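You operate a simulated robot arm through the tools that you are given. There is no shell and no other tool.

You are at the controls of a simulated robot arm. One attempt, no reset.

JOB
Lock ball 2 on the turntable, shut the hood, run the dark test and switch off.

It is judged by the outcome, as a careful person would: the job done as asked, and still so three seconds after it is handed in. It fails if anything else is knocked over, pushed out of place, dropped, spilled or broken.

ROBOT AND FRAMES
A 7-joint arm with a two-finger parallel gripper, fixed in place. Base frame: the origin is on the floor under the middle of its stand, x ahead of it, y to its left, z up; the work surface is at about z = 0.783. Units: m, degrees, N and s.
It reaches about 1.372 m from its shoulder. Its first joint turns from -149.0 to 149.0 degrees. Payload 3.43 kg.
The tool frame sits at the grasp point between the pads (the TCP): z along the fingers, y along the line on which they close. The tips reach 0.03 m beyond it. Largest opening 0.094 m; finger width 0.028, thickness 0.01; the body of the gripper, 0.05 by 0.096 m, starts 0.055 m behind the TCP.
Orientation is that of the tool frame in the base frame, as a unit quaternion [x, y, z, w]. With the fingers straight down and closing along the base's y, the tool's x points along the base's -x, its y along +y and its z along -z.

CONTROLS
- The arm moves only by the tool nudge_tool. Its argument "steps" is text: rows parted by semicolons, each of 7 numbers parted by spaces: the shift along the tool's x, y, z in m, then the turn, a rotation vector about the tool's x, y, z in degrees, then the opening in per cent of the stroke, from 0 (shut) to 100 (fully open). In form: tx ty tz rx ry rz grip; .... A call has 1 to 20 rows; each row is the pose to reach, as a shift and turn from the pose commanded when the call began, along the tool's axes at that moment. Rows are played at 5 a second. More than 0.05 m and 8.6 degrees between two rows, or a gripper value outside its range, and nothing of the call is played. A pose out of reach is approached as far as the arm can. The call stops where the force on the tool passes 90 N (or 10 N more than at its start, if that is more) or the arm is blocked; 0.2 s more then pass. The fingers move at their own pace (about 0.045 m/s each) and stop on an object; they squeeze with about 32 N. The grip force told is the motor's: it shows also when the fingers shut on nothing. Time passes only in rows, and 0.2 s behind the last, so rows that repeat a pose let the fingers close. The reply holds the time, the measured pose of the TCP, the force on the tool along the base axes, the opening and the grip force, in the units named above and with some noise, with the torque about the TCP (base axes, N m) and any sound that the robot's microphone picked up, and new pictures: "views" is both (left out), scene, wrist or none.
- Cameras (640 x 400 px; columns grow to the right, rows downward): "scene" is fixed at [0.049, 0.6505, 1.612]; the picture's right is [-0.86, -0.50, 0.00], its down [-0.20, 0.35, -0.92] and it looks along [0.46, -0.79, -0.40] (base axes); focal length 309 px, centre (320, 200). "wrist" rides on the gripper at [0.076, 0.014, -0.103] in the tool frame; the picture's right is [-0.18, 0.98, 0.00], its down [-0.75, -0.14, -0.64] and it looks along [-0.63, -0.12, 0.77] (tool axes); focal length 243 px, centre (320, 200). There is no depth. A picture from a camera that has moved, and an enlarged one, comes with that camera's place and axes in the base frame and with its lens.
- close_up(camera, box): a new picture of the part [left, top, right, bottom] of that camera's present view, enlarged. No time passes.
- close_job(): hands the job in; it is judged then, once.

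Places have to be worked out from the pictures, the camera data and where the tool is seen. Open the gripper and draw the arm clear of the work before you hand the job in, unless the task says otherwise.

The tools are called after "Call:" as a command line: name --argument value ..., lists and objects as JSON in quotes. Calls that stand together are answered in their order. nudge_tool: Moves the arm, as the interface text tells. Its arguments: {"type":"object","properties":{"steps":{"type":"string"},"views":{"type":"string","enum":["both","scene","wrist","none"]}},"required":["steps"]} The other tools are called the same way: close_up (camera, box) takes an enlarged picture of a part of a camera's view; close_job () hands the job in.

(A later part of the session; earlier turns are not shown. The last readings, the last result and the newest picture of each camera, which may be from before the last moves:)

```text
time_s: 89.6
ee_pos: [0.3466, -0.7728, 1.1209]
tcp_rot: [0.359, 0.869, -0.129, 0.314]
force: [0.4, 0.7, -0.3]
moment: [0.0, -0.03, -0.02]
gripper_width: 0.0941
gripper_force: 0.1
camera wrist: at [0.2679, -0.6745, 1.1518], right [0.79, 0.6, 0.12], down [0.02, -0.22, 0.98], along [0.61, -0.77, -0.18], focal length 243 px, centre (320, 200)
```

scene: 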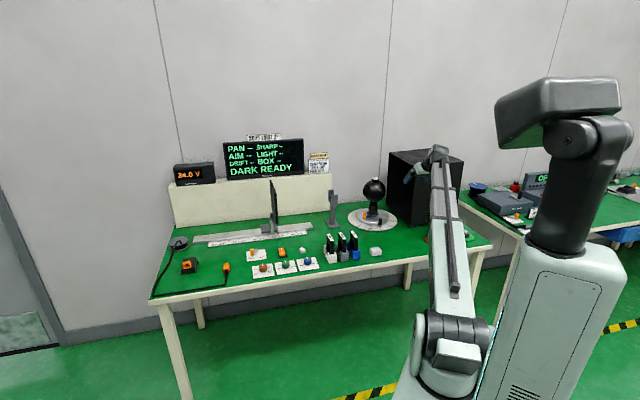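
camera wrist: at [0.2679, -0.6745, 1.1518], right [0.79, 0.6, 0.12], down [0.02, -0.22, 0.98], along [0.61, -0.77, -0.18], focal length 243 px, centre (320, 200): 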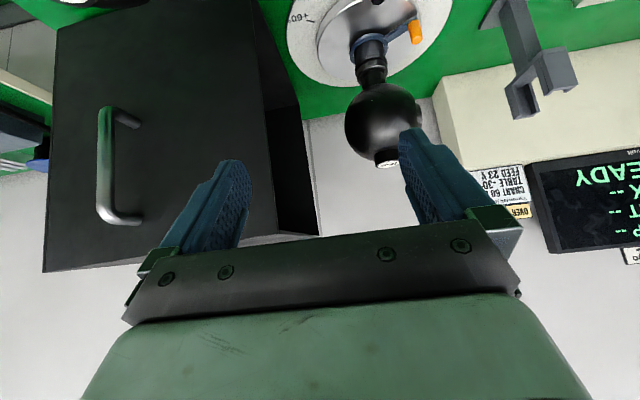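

A very good front view of the hood and handle (the image is upside down). I'll zoom in to pin down the handle bar and the hinge corner.

Call:
close_up --camera "wrist" --box '[40, 60, 240, 260]'

Call:
close_up --camera "wrist" --box '[220, 0, 460, 170]'

Call:
close_up --camera "scene" --box '[340, 160, 410, 235]'

```text
2.00 times, centred on (140, 160) of wrist
camera zoom: at [0.2679, -0.6745, 1.1518], right [0.79, 0.6, 0.12], down [0.02, -0.22, 0.98], along [0.61, -0.77, -0.18], focal length 485 px, centre (680, 280)
```

zoom: 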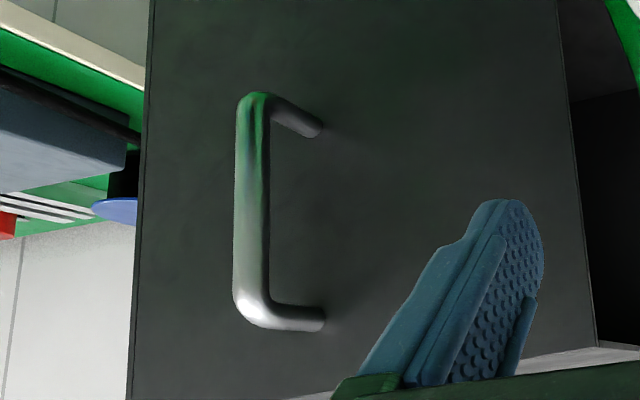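

```text
2.35 times, centred on (340, 85) of wrist
camera zoom: at [0.2679, -0.6745, 1.1518], right [0.79, 0.6, 0.12], down [0.02, -0.22, 0.98], along [0.61, -0.77, -0.18], focal length 571 px, centre (273, 471)
```

zoom: 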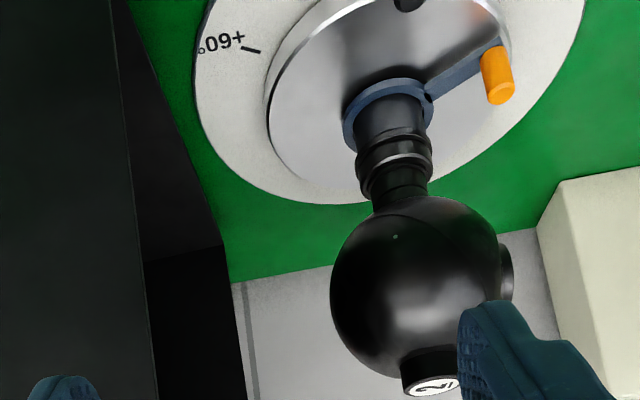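

```text
5.33 times, centred on (375, 198) of scene
camera zoom: at [0.049, 0.6505, 1.612], right [-0.86, -0.5, 0.0], down [-0.2, 0.35, -0.92], along [0.46, -0.79, -0.4], focal length 1647 px, centre (27, 213)
```

zoom: 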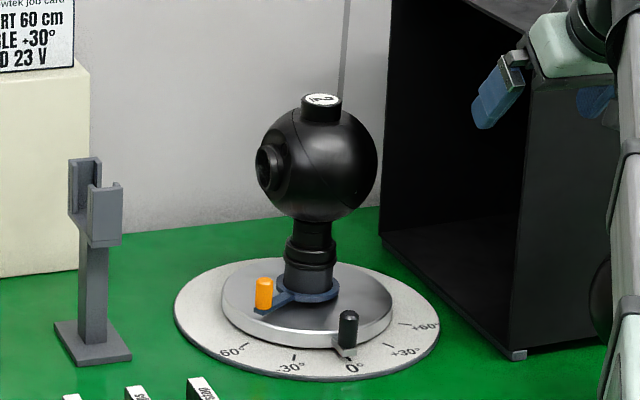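

The hood is a five-sided box hinged at its lower left edge, so it tips over the turntable. The ball's top (1.035) fits under the shut height of about 1.07. I'll bring the pitched gripper in front of the handle bar at u ≈ -0.526.

Call:
nudge_tool --steps "-0.0002 -0.0045 0.0006 0 0 0 100; -0.0006 -0.0146 0.0018 0 0 0 100; -0.0012 -0.0303 0.0038 0 0 0 100; -0.002 -0.0505 0.0064 0 0 0 100; -0.0028 -0.0719 0.0091 0 0 0 100; -0.0037 -0.0932 0.0118 0 0 0 100; -0.0045 -0.1146 0.0145 0 0 0 100; -0.0054 -0.1359 0.0172 0 0 0 100; -0.0062 -0.1572 0.0199 0 0 0 100; -0.0071 -0.1786 0.0226 0 0 0 100; -0.0078 -0.1976 0.025 0 0 0 100; -0.0084 -0.2122 0.0268 0 0 0 100; -0.0088 -0.2212 0.028 0 0 0 100; -0.0089 -0.2246 0.0284 0 0 0 100; -0.0089 -0.2246 0.0284 0 0 0 100" --views "both"

Call:
close_up --camera "wrist" --box '[220, 60, 420, 230]'

```text
time_s: 92.8
ee_pos: [0.2033, -0.9488, 1.1041]
tcp_rot: [0.36, 0.869, -0.13, 0.315]
force: [0.5, -0.1, -0.1]
moment: [0.0, -0.02, -0.02]
gripper_width: 0.0941
gripper_force: 0.0
camera wrist: at [0.1271, -0.851, 1.1351], right [0.79, 0.59, 0.12], down [0.02, -0.22, 0.98], along [0.61, -0.77, -0.18], focal length 243 px, centre (320, 200)
```

scene: 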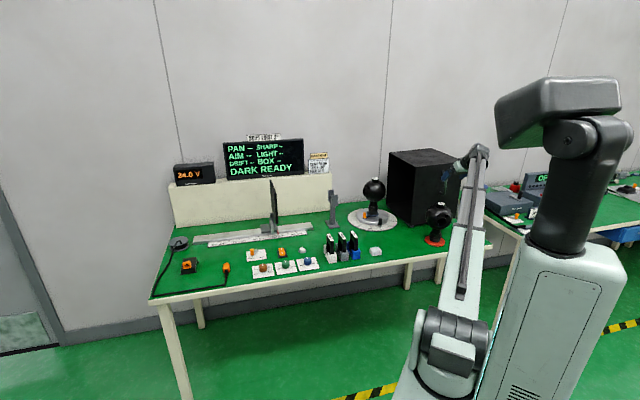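
wrist: 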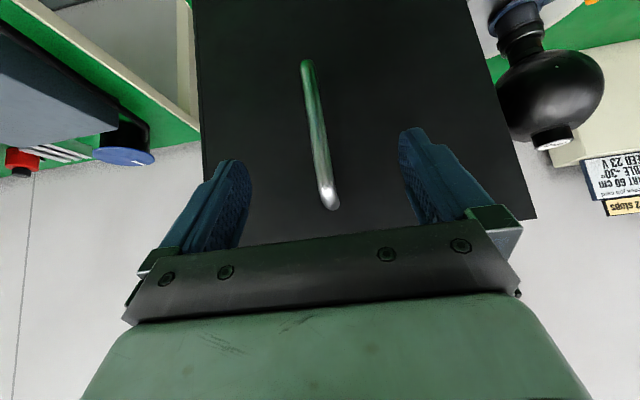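

```text
2.35 times, centred on (320, 145) of wrist
camera zoom: at [0.1271, -0.851, 1.1351], right [0.79, 0.59, 0.12], down [0.02, -0.22, 0.98], along [0.61, -0.77, -0.18], focal length 571 px, centre (320, 329)
```

zoom: 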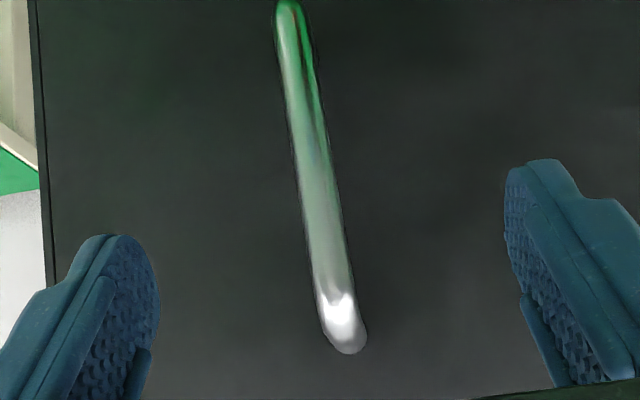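

The handle bar is centred between the open fingers, and the hood already leans about 3° toward closing. I'll advance along the tool axis until the fingers straddle the bar.

Call:
nudge_tool --steps "0 0 0.004 0 0 0 100; 0 0 0.012 0 0 0 100; 0 0 0.024 0 0 0 100; 0 0 0.038 0 0 0 100; 0 0 0.052 0 0 0 100; 0 0 0.064 0 0 0 100; 0 0 0.073 0 0 0 100; 0 0 0.078 0 0 0 100; 0 0 0.078 0 0 0 100" --views "both"

Call:
close_up --camera "wrist" --box '[200, 60, 440, 250]'

Call:
close_up --camera "scene" --box '[380, 130, 510, 250]'

```text
time_s: 94.8
ee_pos: [0.2408, -0.984, 1.0433]
tcp_rot: [0.36, 0.868, -0.13, 0.315]
force: [-0.3, -0.9, 0.2]
moment: [0.02, 0.0, 0.0]
gripper_width: 0.0939
gripper_force: 0.1
camera wrist: at [0.1624, -0.8862, 1.0751], right [0.8, 0.59, 0.12], down [0.02, -0.22, 0.98], along [0.61, -0.77, -0.18], focal length 243 px, centre (320, 200)
```

scene: 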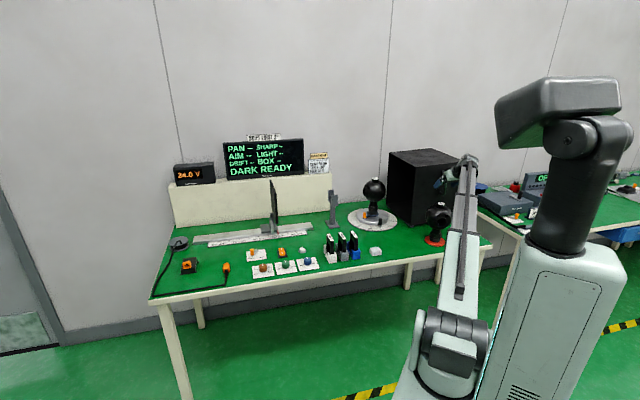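
wrist: 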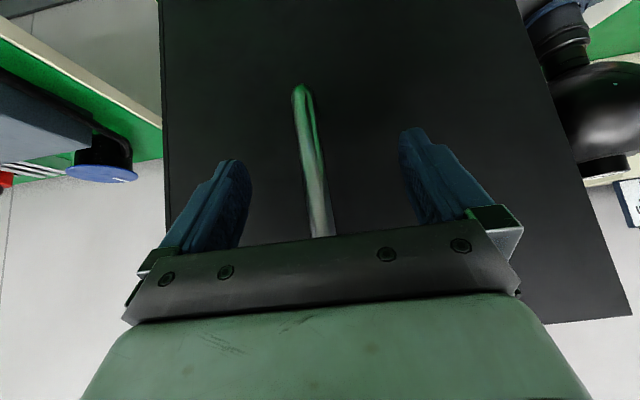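

```text
2.11 times, centred on (320, 155) of wrist
camera zoom: at [0.1624, -0.8862, 1.0751], right [0.8, 0.59, 0.12], down [0.02, -0.22, 0.98], along [0.61, -0.77, -0.18], focal length 511 px, centre (320, 295)
```

zoom: 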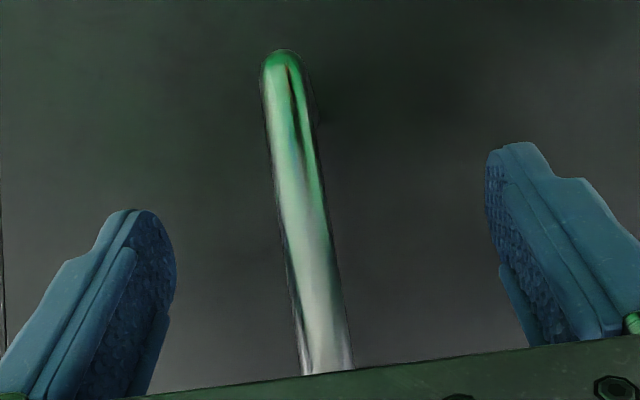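

```text
3.33 times, centred on (445, 190) of scene
camera zoom: at [0.049, 0.6505, 1.612], right [-0.86, -0.5, 0.0], down [-0.2, 0.35, -0.92], along [0.46, -0.79, -0.4], focal length 1030 px, centre (-97, 233)
```

zoom: 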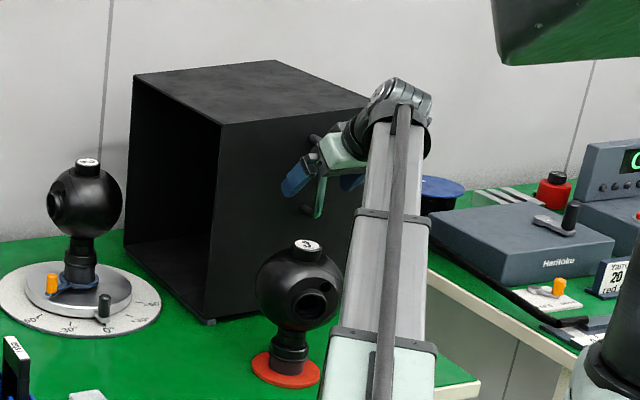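

The fingers straddle the bar near its middle. I'll close them to a loose 28 mm gap and start swinging the hood about its hinge, about 20° to begin with, turning the gripper along with it.

Call:
nudge_tool --steps "0 0 0 0 0 0 60; 0 0 0 0 0 0 30; 0 0 0 0 0 0 30; 0 0 0 0 0 0 30; -0.0016 0.0045 -0.0019 0.77 0 -0.64 30; -0.0048 0.0135 -0.0057 2.3 0 -1.93 30; -0.0084 0.0251 -0.01 4.21 0 -3.54 30; -0.0116 0.0368 -0.0139 6.13 0 -5.14 30; -0.0145 0.0488 -0.0173 8.04 0 -6.75 30; -0.0172 0.061 -0.0205 9.96 0 -8.36 30; -0.0194 0.0733 -0.0231 11.87 0 -9.97 30; -0.0213 0.0858 -0.0254 13.79 0 -11.57 30; -0.0229 0.0984 -0.0273 15.7 0 -13.18 30; -0.0229 0.0984 -0.0273 15.7 0 -13.18 30" --views "both"

Call:
close_up --camera "scene" --box '[340, 120, 500, 260]'

```text
time_s: 97.8
ee_pos: [0.3094, -0.914, 1.0795]
tcp_rot: [0.298, 0.878, -0.282, 0.246]
force: [-3.1, -1.8, 2.1]
moment: [-0.06, -0.04, -0.04]
gripper_width: 0.0311
gripper_force: 2.8
camera wrist: at [0.2386, -0.8101, 1.1042], right [0.78, 0.58, -0.23], down [0.27, 0.03, 0.96], along [0.57, -0.81, -0.13], focal length 243 px, centre (320, 200)
```

scene: 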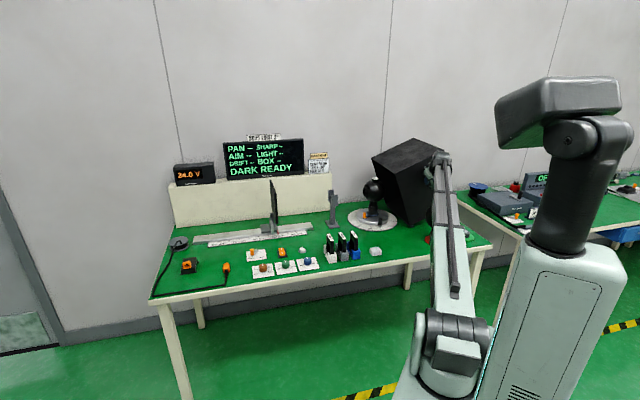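
wrist: 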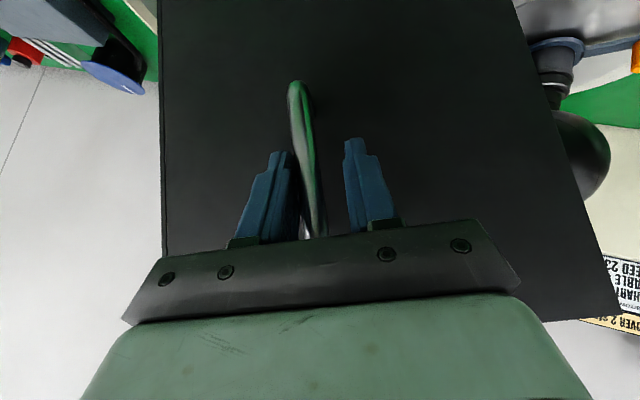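

```text
2.86 times, centred on (420, 190) of scene
camera zoom: at [0.049, 0.6505, 1.612], right [-0.86, -0.5, 0.0], down [-0.2, 0.35, -0.92], along [0.46, -0.79, -0.4], focal length 882 px, centre (34, 229)
```

zoom: 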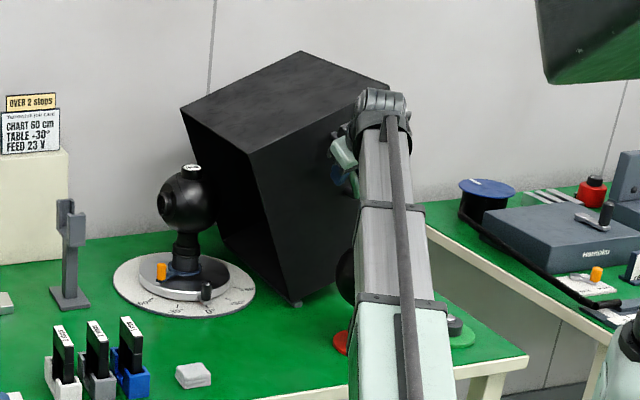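

The hood tips about its hinge exactly as modelled, with light forces. I'll carry on the same arc by another 33°, past the balance point, with the loose fingers guiding the bar.

Call:
nudge_tool --steps "-0.0016 0.0045 -0.0019 0.77 0 -0.64 30; -0.0048 0.0135 -0.0057 2.3 0 -1.93 30; -0.0084 0.0251 -0.01 4.21 0 -3.54 30; -0.0116 0.0368 -0.0139 6.13 0 -5.14 30; -0.0145 0.0488 -0.0173 8.04 0 -6.75 30; -0.0172 0.061 -0.0205 9.96 0 -8.36 30; -0.0194 0.0733 -0.0231 11.87 0 -9.97 30; -0.0213 0.0858 -0.0254 13.79 0 -11.57 30; -0.0229 0.0984 -0.0273 15.7 0 -13.18 30; -0.024 0.1111 -0.0286 17.62 0 -14.79 30; -0.0249 0.1239 -0.0296 19.53 0 -16.4 30; -0.0254 0.1367 -0.0303 21.45 0 -18 30; -0.0255 0.1495 -0.0304 23.36 0 -19.61 30; -0.0253 0.1623 -0.0301 25.28 0 -21.22 30; -0.0253 0.1623 -0.0301 25.28 0 -21.22 30" --views "both"

Call:
close_up --camera "scene" --box '[320, 120, 480, 260]'

```text
time_s: 101.0
ee_pos: [0.4276, -0.7975, 1.0606]
tcp_rot: [0.179, 0.835, -0.506, 0.119]
force: [0.2, -0.8, 1.9]
moment: [0.03, 0.0, -0.03]
gripper_width: 0.0294
gripper_force: 0.8
camera wrist: at [0.3619, -0.6868, 1.0676], right [0.58, 0.38, -0.72], down [0.61, 0.38, 0.69], along [0.54, -0.84, -0.02], focal length 243 px, centre (320, 200)
```

scene: 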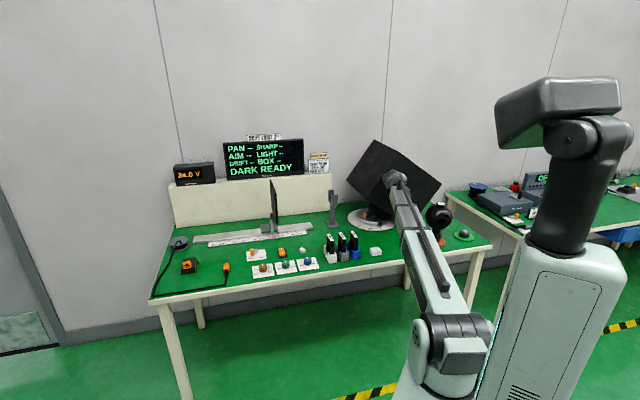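
wrist: 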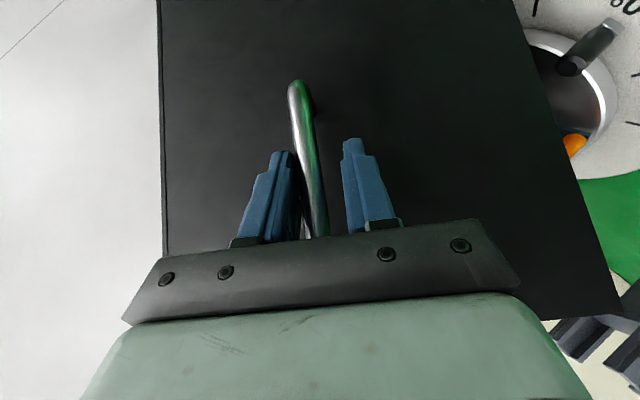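

```text
2.86 times, centred on (400, 190) of scene
camera zoom: at [0.049, 0.6505, 1.612], right [-0.86, -0.5, 0.0], down [-0.2, 0.35, -0.92], along [0.46, -0.79, -0.4], focal length 882 px, centre (91, 229)
```

zoom: 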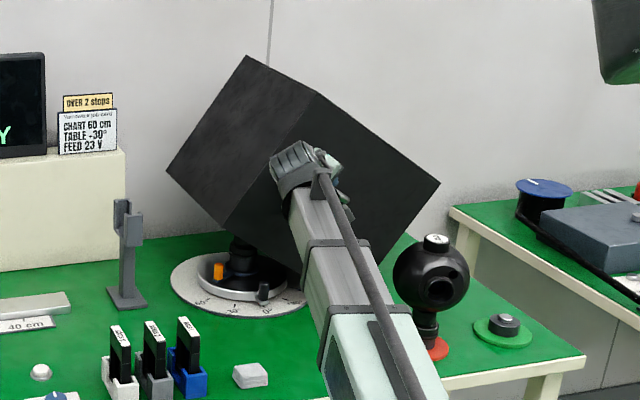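

The hood is about 55° over and follows the fingers smoothly. I'll take it another 28°, nearly shut, then check the clearance around ball, stand and dial.

Call:
nudge_tool --steps "-0.0016 0.0045 -0.0019 0.77 0 -0.64 30; -0.0048 0.0135 -0.0057 2.3 0 -1.93 30; -0.0084 0.0251 -0.01 4.21 0 -3.54 30; -0.0116 0.0368 -0.0139 6.13 0 -5.14 30; -0.0145 0.0488 -0.0173 8.04 0 -6.75 30; -0.0172 0.061 -0.0205 9.96 0 -8.36 30; -0.0194 0.0733 -0.0231 11.87 0 -9.97 30; -0.0213 0.0858 -0.0254 13.79 0 -11.57 30; -0.0229 0.0984 -0.0273 15.7 0 -13.18 30; -0.024 0.1111 -0.0286 17.62 0 -14.79 30; -0.0249 0.1239 -0.0296 19.53 0 -16.4 30; -0.0254 0.1367 -0.0303 21.45 0 -18 30; -0.0254 0.1367 -0.0303 21.45 0 -18 30" --views "both"

Call:
close_up --camera "scene" --box '[320, 130, 480, 260]'

```text
time_s: 103.8
ee_pos: [0.5075, -0.7167, 0.9732]
tcp_rot: [0.065, 0.744, -0.665, 0.004]
force: [0.7, 0.7, 0.0]
moment: [0.04, 0.0, 0.04]
gripper_width: 0.0281
gripper_force: 0.3
camera wrist: at [0.4414, -0.6068, 0.9655], right [0.28, 0.09, -0.95], down [0.78, 0.55, 0.28], along [0.55, -0.83, 0.09], focal length 243 px, centre (320, 200)
```

scene: 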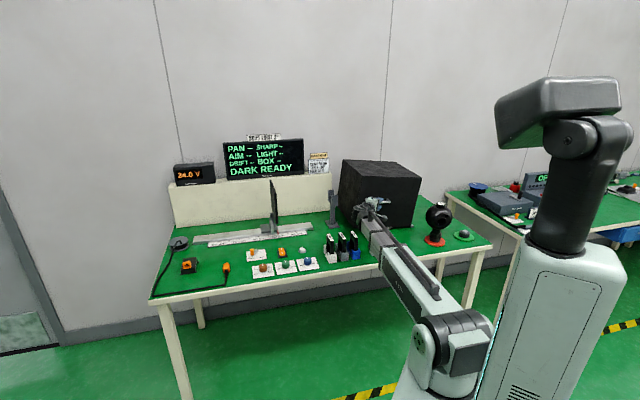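
wrist: 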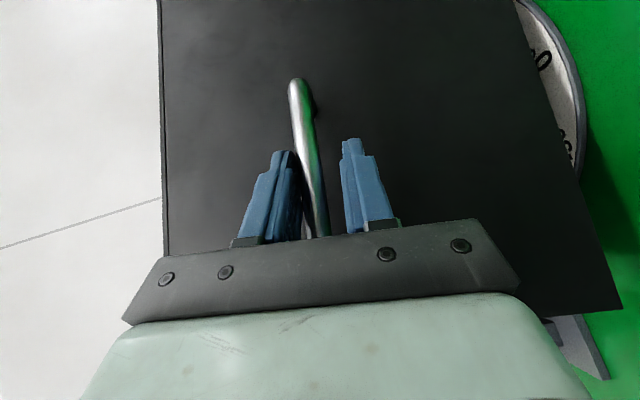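

```text
3.08 times, centred on (400, 195) of scene
camera zoom: at [0.049, 0.6505, 1.612], right [-0.86, -0.5, 0.0], down [-0.2, 0.35, -0.92], along [0.46, -0.79, -0.4], focal length 950 px, centre (74, 215)
```

zoom: 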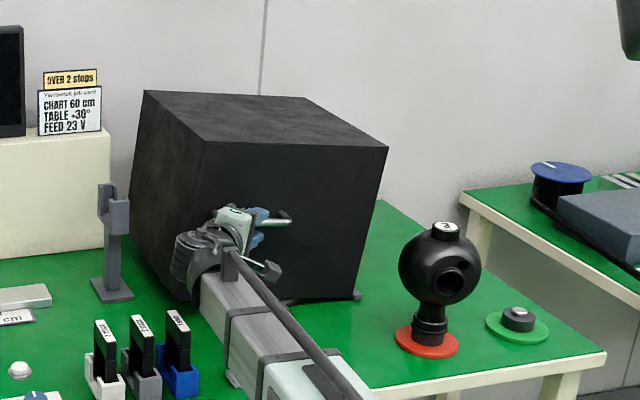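

The hood is almost down. I'll finish the last few degrees gently and watch for contact force.

Call:
nudge_tool --steps "-0.0016 0.0045 -0.0019 0.77 0 -0.64 30; -0.0048 0.0135 -0.0057 2.3 0 -1.93 30; -0.0067 0.0195 -0.008 3.26 0 -2.74 30; -0.0084 0.0251 -0.01 4.21 0 -3.54 30; -0.0097 0.0297 -0.0116 4.98 0 -4.18 30; -0.0097 0.0297 -0.0116 4.98 0 -4.18 30" --views "both"

Call:
close_up --camera "scene" --box '[320, 130, 480, 260]'

Call:
close_up --camera "scene" --box '[220, 130, 310, 185]'

```text
time_s: 105.2
ee_pos: [0.5212, -0.7038, 0.9465]
tcp_rot: [0.038, 0.717, -0.696, -0.022]
force: [-0.3, 0.1, 0.4]
moment: [0.03, 0.02, 0.01]
gripper_width: 0.0282
gripper_force: 0.0
camera wrist: at [0.4541, -0.5943, 0.9351], right [0.21, 0.01, -0.98], down [0.8, 0.57, 0.18], along [0.56, -0.82, 0.11], focal length 243 px, centre (320, 200)
```

scene: 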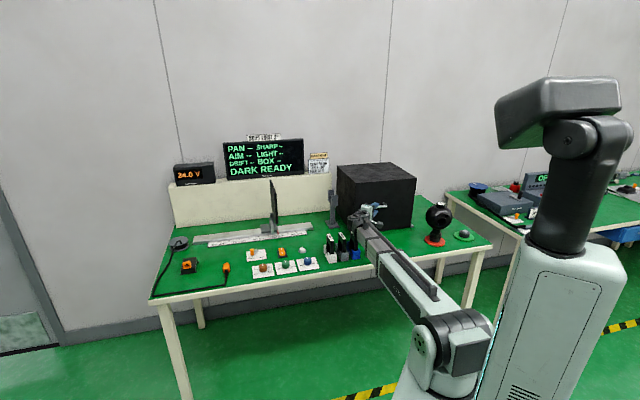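
wrist: 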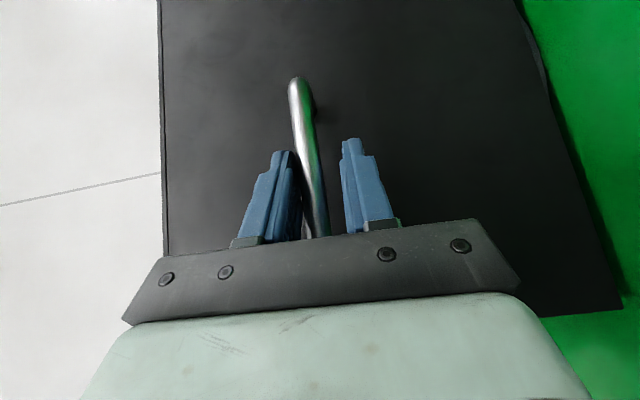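

```text
3.08 times, centred on (400, 195) of scene
camera zoom: at [0.049, 0.6505, 1.612], right [-0.86, -0.5, 0.0], down [-0.2, 0.35, -0.92], along [0.46, -0.79, -0.4], focal length 950 px, centre (74, 215)
```

zoom: 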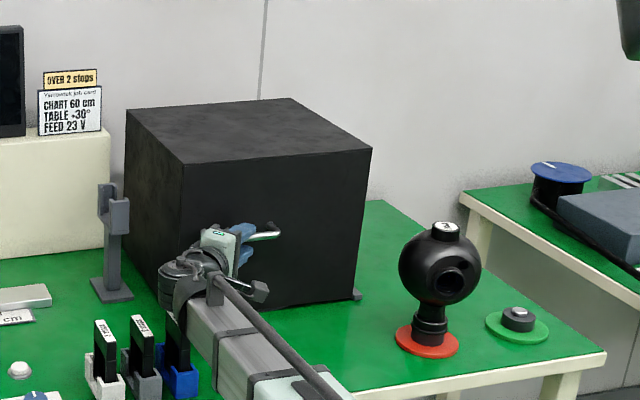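

```text
7.11 times, centred on (265, 158) of scene
camera zoom: at [0.049, 0.6505, 1.612], right [-0.86, -0.5, 0.0], down [-0.2, 0.35, -0.92], along [0.46, -0.79, -0.4], focal length 2196 px, centre (711, 502)
```

zoom: 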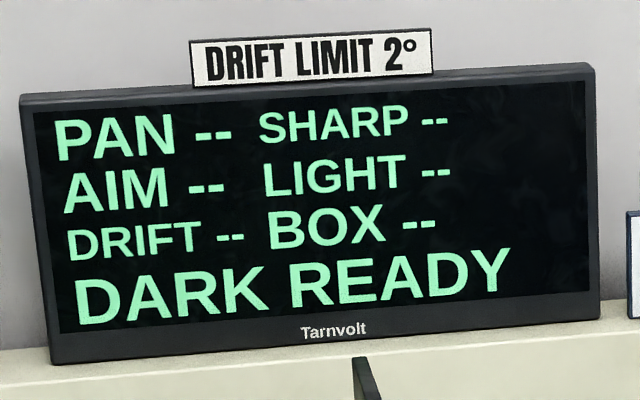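

The hood is at about 88° and nearly flat, with no force. My wrist is now close above the filter rack, so I'll check that before moving any further.

Call:
close_up --camera "scene" --box '[320, 195, 400, 265]'

Call:
close_up --camera "scene" --box '[325, 200, 365, 265]'

Call:
close_up --camera "scene" --box '[350, 200, 425, 240]'

```text
5.71 times, centred on (360, 230) of scene
camera zoom: at [0.049, 0.6505, 1.612], right [-0.86, -0.5, 0.0], down [-0.2, 0.35, -0.92], along [0.46, -0.79, -0.4], focal length 1765 px, centre (91, 29)
```

zoom: 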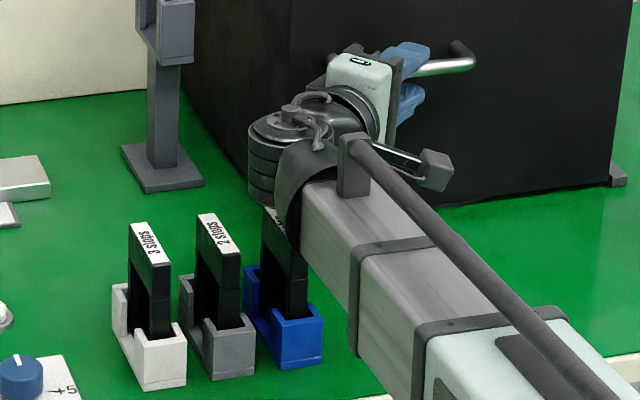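

```text
6.15 times, centred on (345, 232) of scene
camera zoom: at [0.049, 0.6505, 1.612], right [-0.86, -0.5, 0.0], down [-0.2, 0.35, -0.92], along [0.46, -0.79, -0.4], focal length 1901 px, centre (166, 0)
```

zoom: 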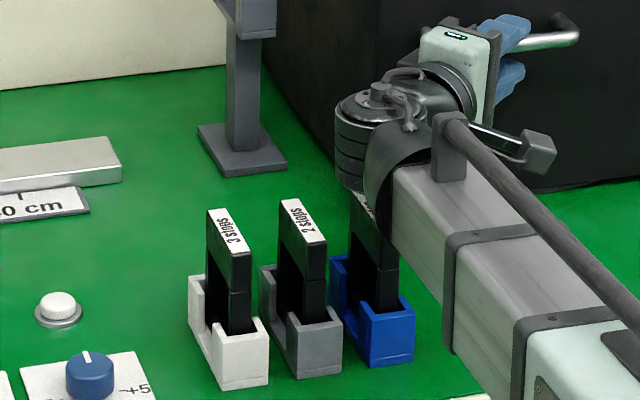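

```text
8.53 times, centred on (388, 220) of scene
camera zoom: at [0.049, 0.6505, 1.612], right [-0.86, -0.5, 0.0], down [-0.2, 0.35, -0.92], along [0.46, -0.79, -0.4], focal length 2636 px, centre (-256, 29)
```

zoom: 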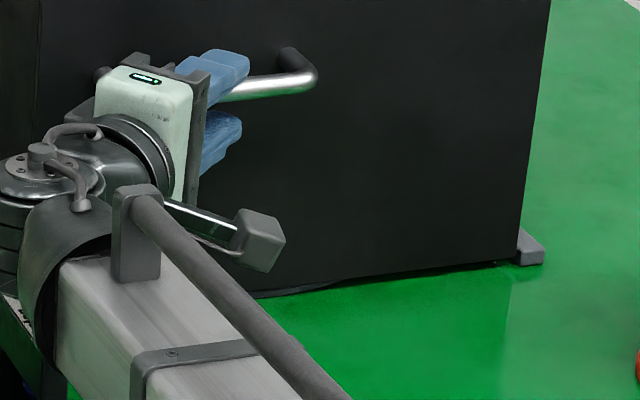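

The rack is undisturbed. I'll zoom in on the hood's lower far corner to see whether it is fully down.

Call:
close_up --camera "scene" --box '[330, 190, 370, 240]'

Call:
close_up --camera "scene" --box '[325, 155, 425, 240]'

```text
8.00 times, centred on (350, 215) of scene
camera zoom: at [0.049, 0.6505, 1.612], right [-0.86, -0.5, 0.0], down [-0.2, 0.35, -0.92], along [0.46, -0.79, -0.4], focal length 2471 px, centre (80, 80)
```

zoom: 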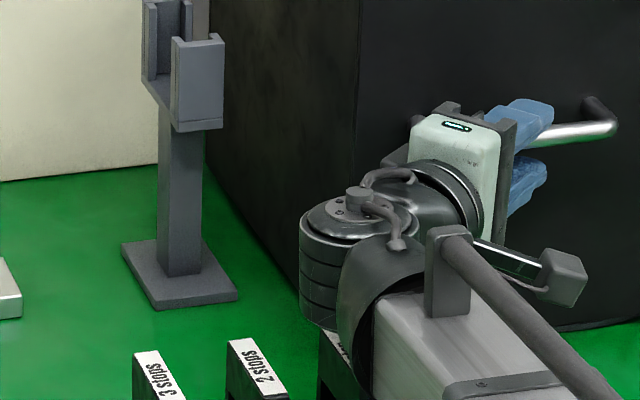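

```text
4.71 times, centred on (375, 198) of scene
camera zoom: at [0.049, 0.6505, 1.612], right [-0.86, -0.5, 0.0], down [-0.2, 0.35, -0.92], along [0.46, -0.79, -0.4], focal length 1454 px, centre (61, 212)
```

zoom: 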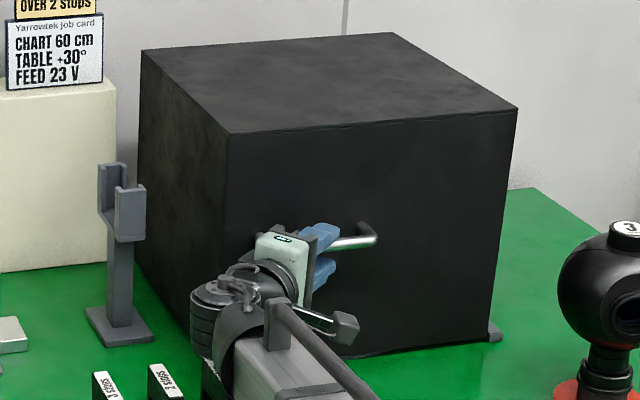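

The front lower edge lies along the bench line, so the hood is down to within a millimetre or two. I'll open the fingers fully, rise 30 mm within the open gap to clear the filters, and slide straight out from the handle.

Call:
nudge_tool --steps "0 0 0 0 0 0 60; 0 0 0 0 0 0 100; 0 0 0 0 0 0 100; 0 0 0 0 0 0 100; -0.0001 -0.005 -0.0002 0 0 0 100; -0.0003 -0.013 -0.0004 0 0 0 100; -0.0005 -0.022 -0.0007 0 0 0 100; -0.0006 -0.028 -0.0009 0 0 0 100; 0.0032 -0.028 -0.0041 0 0 0 100; 0.0109 -0.028 -0.0106 0 0 0 100; 0.0223 -0.028 -0.0203 0 0 0 100; 0.0338 -0.028 -0.03 0 0 0 100; 0.0453 -0.028 -0.0397 0 0 0 100; 0.0529 -0.028 -0.0461 0 0 0 100; 0.0529 -0.028 -0.0461 0 0 0 100" --views "both"

Call:
close_up --camera "scene" --box '[320, 155, 440, 265]'

```text
time_s: 108.4
ee_pos: [0.4717, -0.6528, 0.9751]
tcp_rot: [0.038, 0.716, -0.696, -0.023]
force: [0.1, 0.2, -0.8]
moment: [-0.02, 0.0, -0.03]
gripper_width: 0.0938
gripper_force: 0.1
camera wrist: at [0.4046, -0.5446, 0.9634], right [0.21, 0.01, -0.98], down [0.8, 0.57, 0.18], along [0.56, -0.82, 0.11], focal length 243 px, centre (320, 200)
```

scene: 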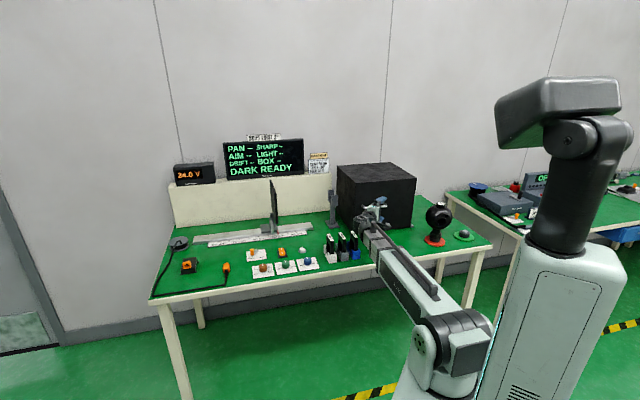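
wrist: 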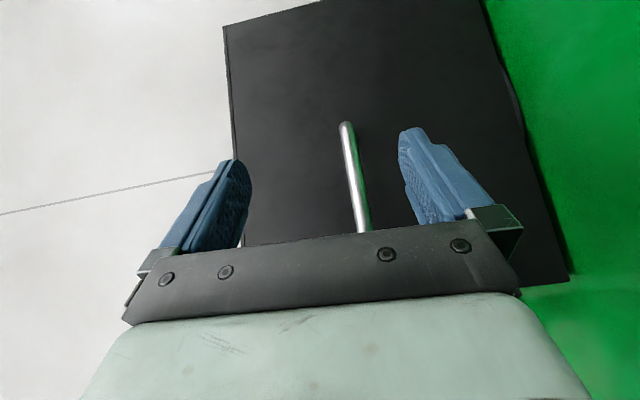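

```text
3.64 times, centred on (380, 210) of scene
camera zoom: at [0.049, 0.6505, 1.612], right [-0.86, -0.5, 0.0], down [-0.2, 0.35, -0.92], along [0.46, -0.79, -0.4], focal length 1123 px, centre (102, 164)
```

zoom: 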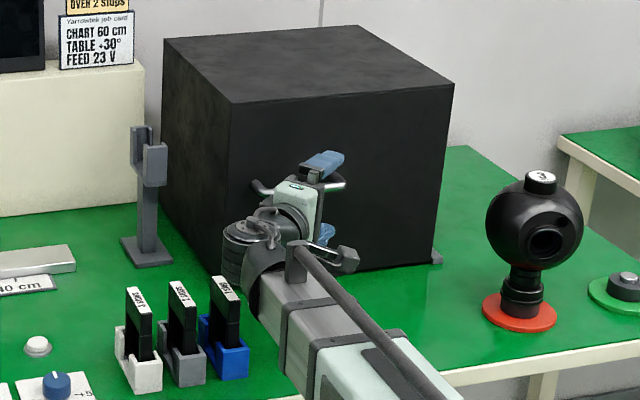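

The hood is shut and free of the gripper, and the filters are all upright. I'll rise and turn the tool back to pointing straight down for the buttons.

Call:
nudge_tool --steps "-0.0001 -0.006 -0.0002 0 0 0 100; -0.0005 -0.022 -0.0007 0 0 0 100; -0.0009 -0.044 -0.0014 0 0 0 100; -0.0014 -0.068 -0.0021 0 0 0 100; -0.002 -0.092 -0.0029 0 0 0 100; -0.0023 -0.11 -0.0034 0 0 0 100; -0.0026 -0.12 -0.0037 0 0 0 100; -0.0026 -0.12 -0.0037 -2.5 0.95 0.92 100; -0.0026 -0.12 -0.0037 -8.4 3.2 3.1 100; -0.0026 -0.12 -0.0037 -15.1 5.7 5.5 100; -0.0026 -0.12 -0.0037 -22.2 8.4 8.2 100; -0.0026 -0.12 -0.0037 -29.4 11.1 10.8 100; -0.0026 -0.12 -0.0037 -36.9 13.9 13.6 100; -0.0026 -0.12 -0.0037 -44.5 16.8 16.3 100; -0.0026 -0.12 -0.0037 -52 19.7 19.1 100; -0.0026 -0.12 -0.0037 -59.6 22.5 21.9 100; -0.0026 -0.12 -0.0037 -67.1 25.4 24.6 100; -0.0026 -0.12 -0.0037 -74.3 28.1 27.3 100; -0.0026 -0.12 -0.0037 -79.7 30.1 29.3 100; -0.0026 -0.12 -0.0037 -83.9 31.7 30.8 100" --views "both"

Call:
close_up --camera "scene" --box '[320, 155, 440, 265]'

```text
time_s: 112.6
ee_pos: [0.4717, -0.6531, 1.0954]
tcp_rot: [0.384, 0.923, 0.0, 0.0]
force: [-0.8, 0.4, 1.0]
moment: [-0.04, -0.02, 0.03]
gripper_width: 0.0941
gripper_force: 0.0
camera wrist: at [0.4279, -0.5895, 1.1989], right [0.83, 0.56, 0.0], down [0.43, -0.63, 0.64], along [0.36, -0.53, -0.77], focal length 243 px, centre (320, 200)
```

scene: 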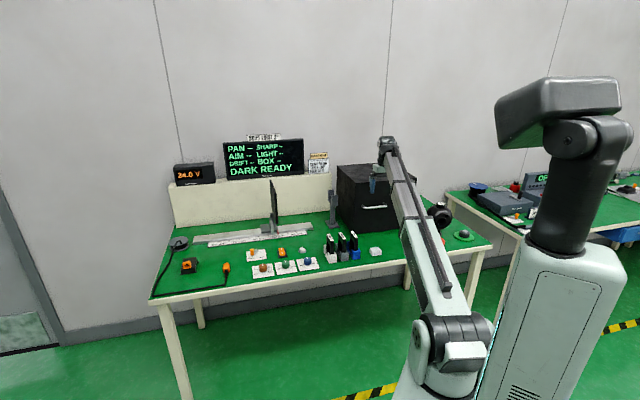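
wrist: 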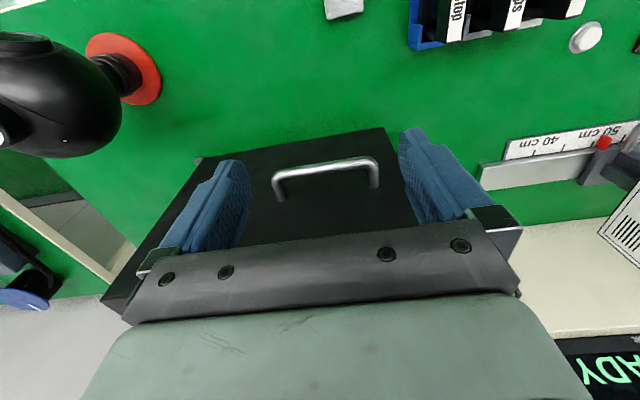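

```text
3.64 times, centred on (380, 210) of scene
camera zoom: at [0.049, 0.6505, 1.612], right [-0.86, -0.5, 0.0], down [-0.2, 0.35, -0.92], along [0.46, -0.79, -0.4], focal length 1123 px, centre (102, 164)
```

zoom: 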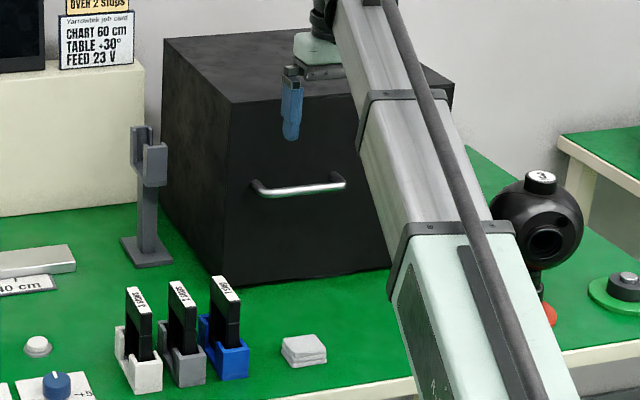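

The hood sits flush all round. Now to the white test button near (u, n) ≈ (0.246, 0.836): I'll close the fingers and travel over at this height.

Call:
nudge_tool --steps "-0.0005 0.005 0 0 0 0 60; -0.0018 0.016 0 0 0 0 30; -0.0036 0.033 0 0 0 0 0; -0.006 0.055 0 0 0 0 0; -0.0085 0.078 0 0 0 0 0; -0.0111 0.101 0 0 0 0 0; -0.0136 0.124 0 0 0 0 0; -0.0161 0.147 0 0 0 0 0; -0.0186 0.17 0 0 0 0 0; -0.0212 0.193 0 0 0 0 0; -0.0237 0.216 0 0 0 0 0; -0.0262 0.239 0 0 0 0 0; -0.0287 0.262 0 0 0 0 0; -0.0312 0.285 0 0 0 0 0; -0.0338 0.308 0 0 0 0 0; -0.0363 0.331 0 0 0 0 0; -0.0385 0.351 0 0 0 0 0; -0.04 0.365 0 0 0 0 0; -0.0408 0.372 0 0 0 0 0; -0.041 0.374 0 0 0 0 0" --views "both"

Call:
close_up --camera "wrist" --box '[220, 0, 540, 180]'

Call:
close_up --camera "scene" --box '[325, 155, 445, 265]'

```text
time_s: 116.8
ee_pos: [0.766, -0.4188, 1.0958]
tcp_rot: [0.383, 0.924, 0.0, 0.0]
force: [0.6, 0.4, 0.8]
moment: [-0.02, -0.01, 0.0]
gripper_width: 0.0001
gripper_force: 31.7
camera wrist: at [0.7219, -0.3547, 1.1988], right [0.83, 0.56, 0.0], down [0.43, -0.63, 0.64], along [0.36, -0.53, -0.77], focal length 243 px, centre (320, 200)
```

scene: 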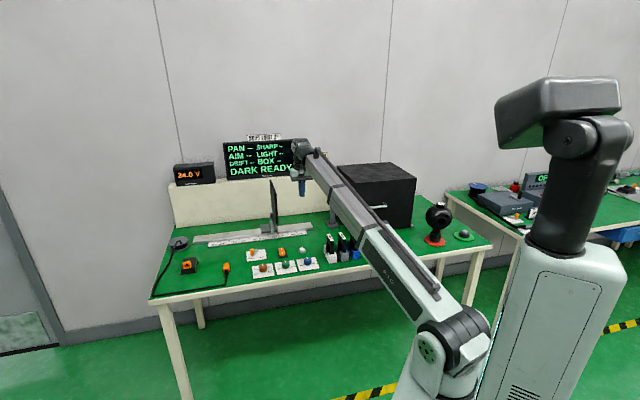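
wrist: 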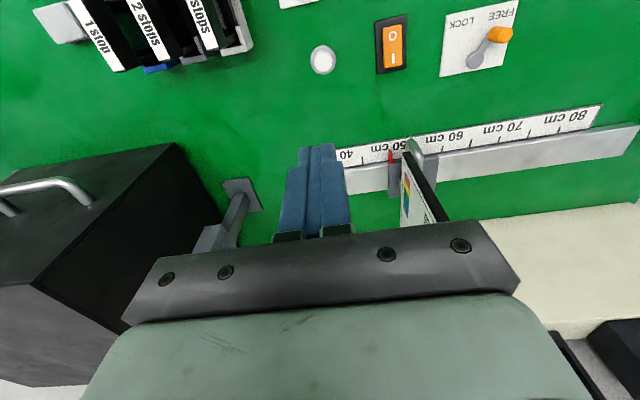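

```text
2.00 times, centred on (380, 90) of wrist
camera zoom: at [0.7219, -0.3547, 1.1988], right [0.83, 0.56, 0.0], down [0.43, -0.63, 0.64], along [0.36, -0.53, -0.77], focal length 485 px, centre (200, 420)
```

zoom: 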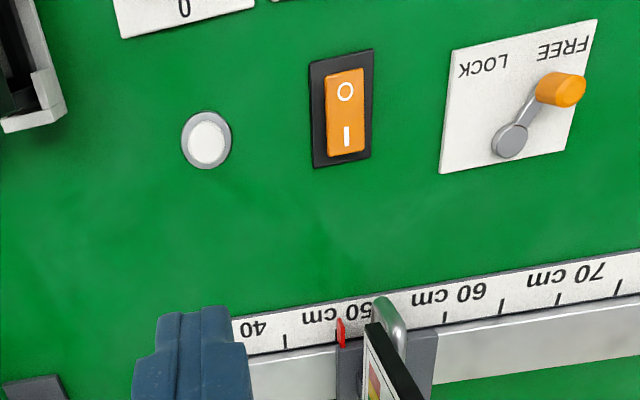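

```text
3.64 times, centred on (385, 210) of scene
camera zoom: at [0.049, 0.6505, 1.612], right [-0.86, -0.5, 0.0], down [-0.2, 0.35, -0.92], along [0.46, -0.79, -0.4], focal length 1123 px, centre (84, 164)
```

zoom: 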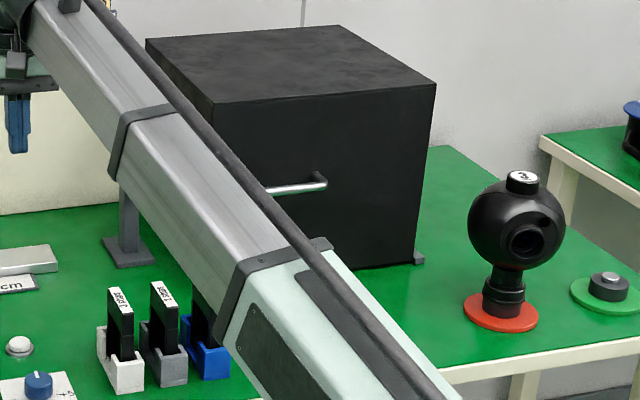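

Test button measured at (u, n) ≈ (0.2516, 0.8335), so I need to shift 6 mm and 4 mm. I'll descend with the fingers closed to just above the button and check.

Call:
nudge_tool --steps "0.001 0.001 0.005 0 0 0 0; 0.002 0.003 0.015 0 0 0 0; 0.004 0.006 0.03 0 0 0 0; 0.004 0.006 0.05 0 0 0 0; 0.004 0.006 0.07 0 0 0 0; 0.004 0.006 0.09 0 0 0 0; 0.004 0.006 0.11 0 0 0 0; 0.004 0.006 0.13 0 0 0 0; 0.004 0.006 0.15 0 0 0 0; 0.004 0.006 0.17 0 0 0 0; 0.004 0.006 0.19 0 0 0 0; 0.004 0.006 0.208 0 0 0 0; 0.004 0.006 0.224 0 0 0 0; 0.004 0.006 0.236 0 0 0 0; 0.004 0.006 0.244 0 0 0 0; 0.004 0.006 0.248 0 0 0 0; 0.004 0.006 0.248 0 0 0 0" --views "both"

Call:
close_up --camera "wrist" --box '[240, 80, 440, 220]'

Call:
close_up --camera "scene" --box '[250, 210, 350, 280]'

```text
time_s: 120.4
ee_pos: [0.7672, -0.4115, 0.8478]
tcp_rot: [0.383, 0.924, 0.001, 0.0]
force: [0.3, 0.7, -0.7]
moment: [0.0, -0.01, 0.01]
gripper_width: 0.0
gripper_force: 32.2
camera wrist: at [0.723, -0.3474, 0.9507], right [0.83, 0.56, 0.0], down [0.43, -0.63, 0.64], along [0.36, -0.53, -0.77], focal length 243 px, centre (320, 200)
```

scene: 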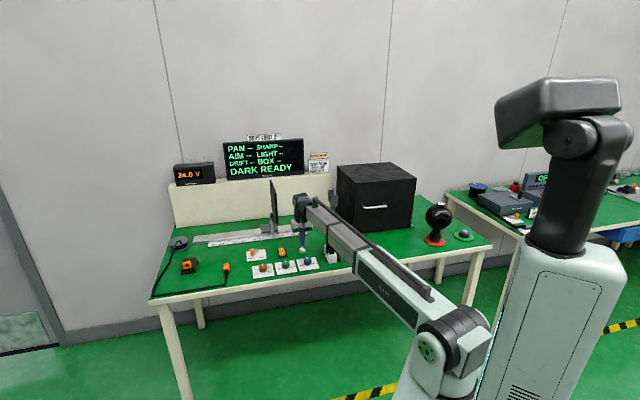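
wrist: 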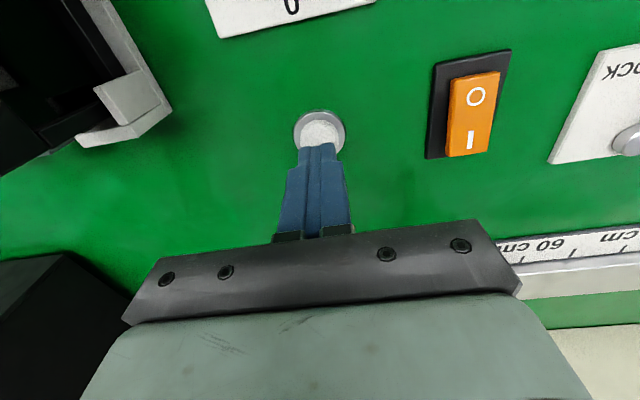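

```text
2.86 times, centred on (340, 150) of wrist
camera zoom: at [0.723, -0.3474, 0.9507], right [0.83, 0.56, 0.0], down [0.43, -0.63, 0.64], along [0.36, -0.53, -0.77], focal length 693 px, centre (263, 343)
```

zoom: 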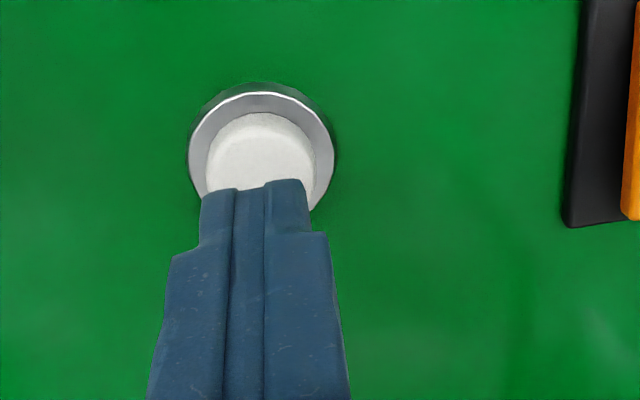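

```text
5.71 times, centred on (300, 245) of scene
camera zoom: at [0.049, 0.6505, 1.612], right [-0.86, -0.5, 0.0], down [-0.2, 0.35, -0.92], along [0.46, -0.79, -0.4], focal length 1765 px, centre (434, -57)
```

zoom: 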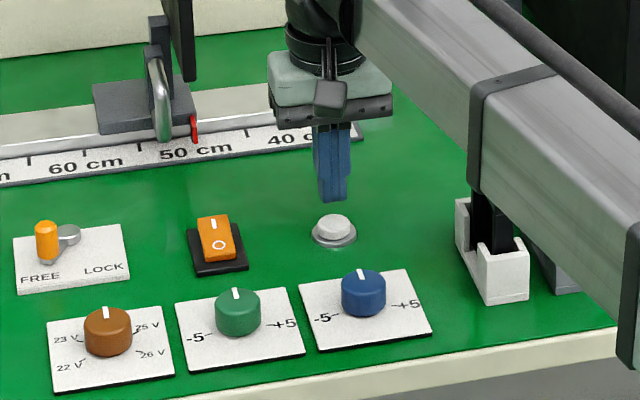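

The tips are just above the button, about 5 mm too far back. I'll shift forward and press down in small steps, watching force, sound and display.

Call:
nudge_tool --steps "0.003 0 0.003 0 0 0 0; 0.005 0 0.008 0 0 0 0; 0.005 0 0.013 0 0 0 0; 0.005 0 0.017 0 0 0 0; 0.005 0 0.02 0 0 0 0; 0.005 0 0.02 0 0 0 0" --views "both"

Call:
close_up --camera "scene" --box '[220, 130, 310, 185]'

Call:
close_up --camera "wrist" --box '[240, 80, 440, 220]'

```text
time_s: 121.8
ee_pos: [0.7629, -0.4096, 0.8275]
tcp_rot: [0.383, 0.924, 0.0, 0.0]
force: [-0.3, -0.3, 0.2]
moment: [-0.01, -0.01, 0.01]
gripper_width: 0.0003
gripper_force: 32.2
camera wrist: at [0.7197, -0.3441, 0.9306], right [0.83, 0.56, 0.0], down [0.43, -0.63, 0.64], along [0.36, -0.53, -0.77], focal length 243 px, centre (320, 200)
```

scene: 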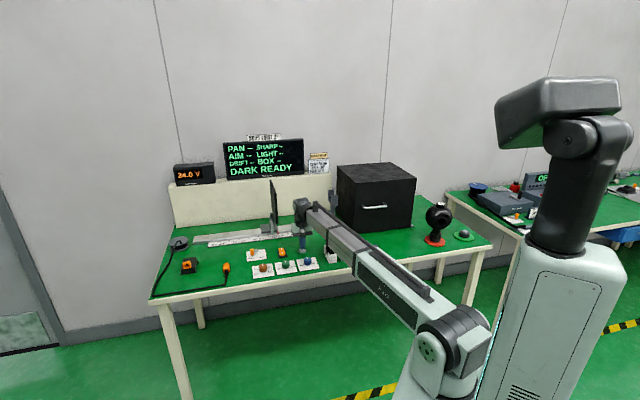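
wrist: 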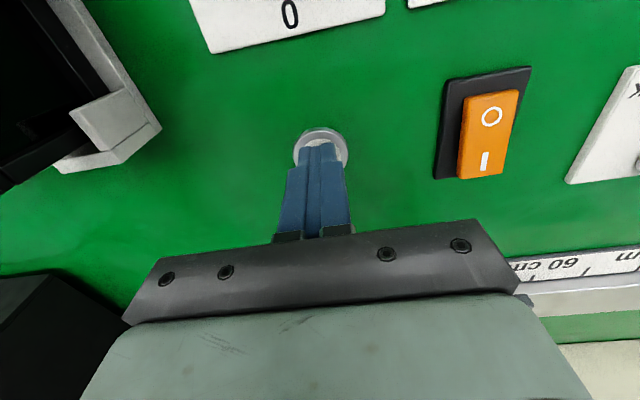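

```text
7.11 times, centred on (265, 158) of scene
camera zoom: at [0.049, 0.6505, 1.612], right [-0.86, -0.5, 0.0], down [-0.2, 0.35, -0.92], along [0.46, -0.79, -0.4], focal length 2196 px, centre (711, 502)
```

zoom: 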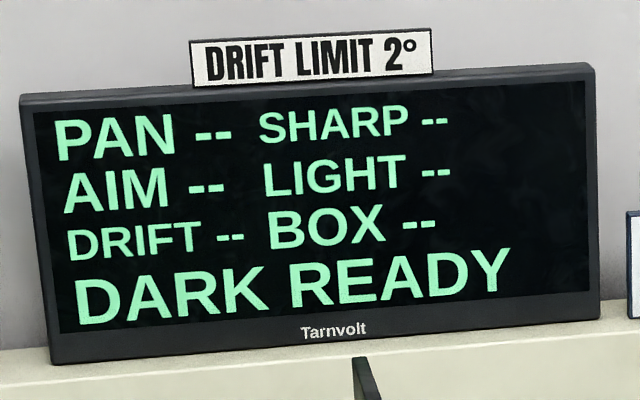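

```text
2.86 times, centred on (340, 150) of wrist
camera zoom: at [0.7197, -0.3441, 0.9306], right [0.83, 0.56, 0.0], down [0.43, -0.63, 0.64], along [0.36, -0.53, -0.77], focal length 693 px, centre (263, 343)
```

zoom: 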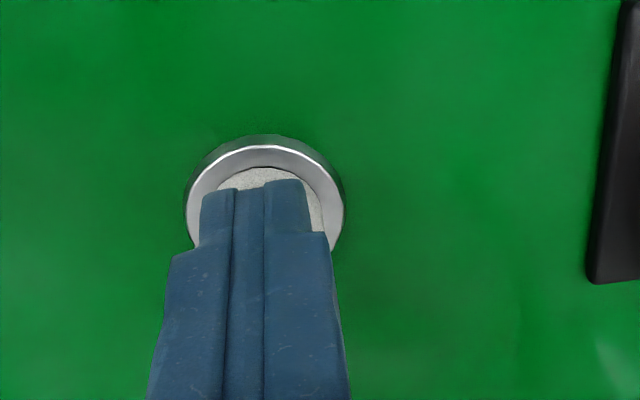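

The tips are centred on the button with no contact yet. I'll press in 1.5–2 mm steps.

Call:
nudge_tool --steps "0 0 0.002 0 0 0 0; 0 0 0.004 0 0 0 0; 0 0 0.006 0 0 0 0; 0 0 0.0075 0 0 0 0; 0 0 0.0075 0 0 0 0" --views "scene"

Call:
close_up --camera "scene" --box '[165, 130, 335, 190]'

```text
time_s: 123.0
ee_pos: [0.7635, -0.4079, 0.8192]
tcp_rot: [0.384, 0.923, 0.0, 0.0]
force: [0.1, -0.6, 2.5]
moment: [-0.04, -0.06, -0.05]
gripper_width: 0.0
gripper_force: 32.3
heard: click
```

scene: 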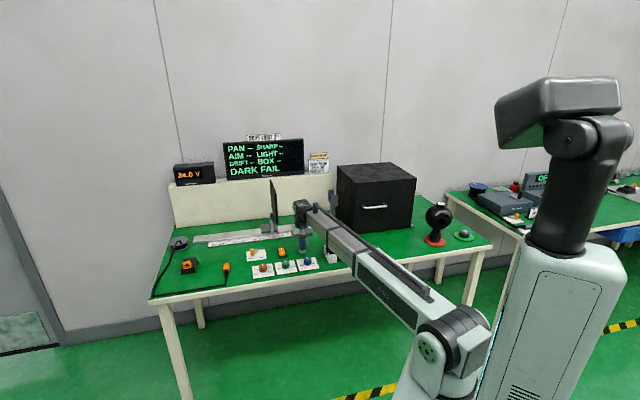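

```text
3.76 times, centred on (250, 160) of scene
camera zoom: at [0.049, 0.6505, 1.612], right [-0.86, -0.5, 0.0], down [-0.2, 0.35, -0.92], along [0.46, -0.79, -0.4], focal length 1163 px, centre (584, 351)
```

zoom: 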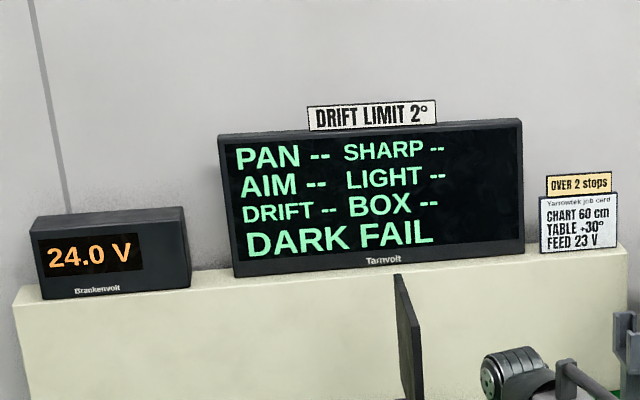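

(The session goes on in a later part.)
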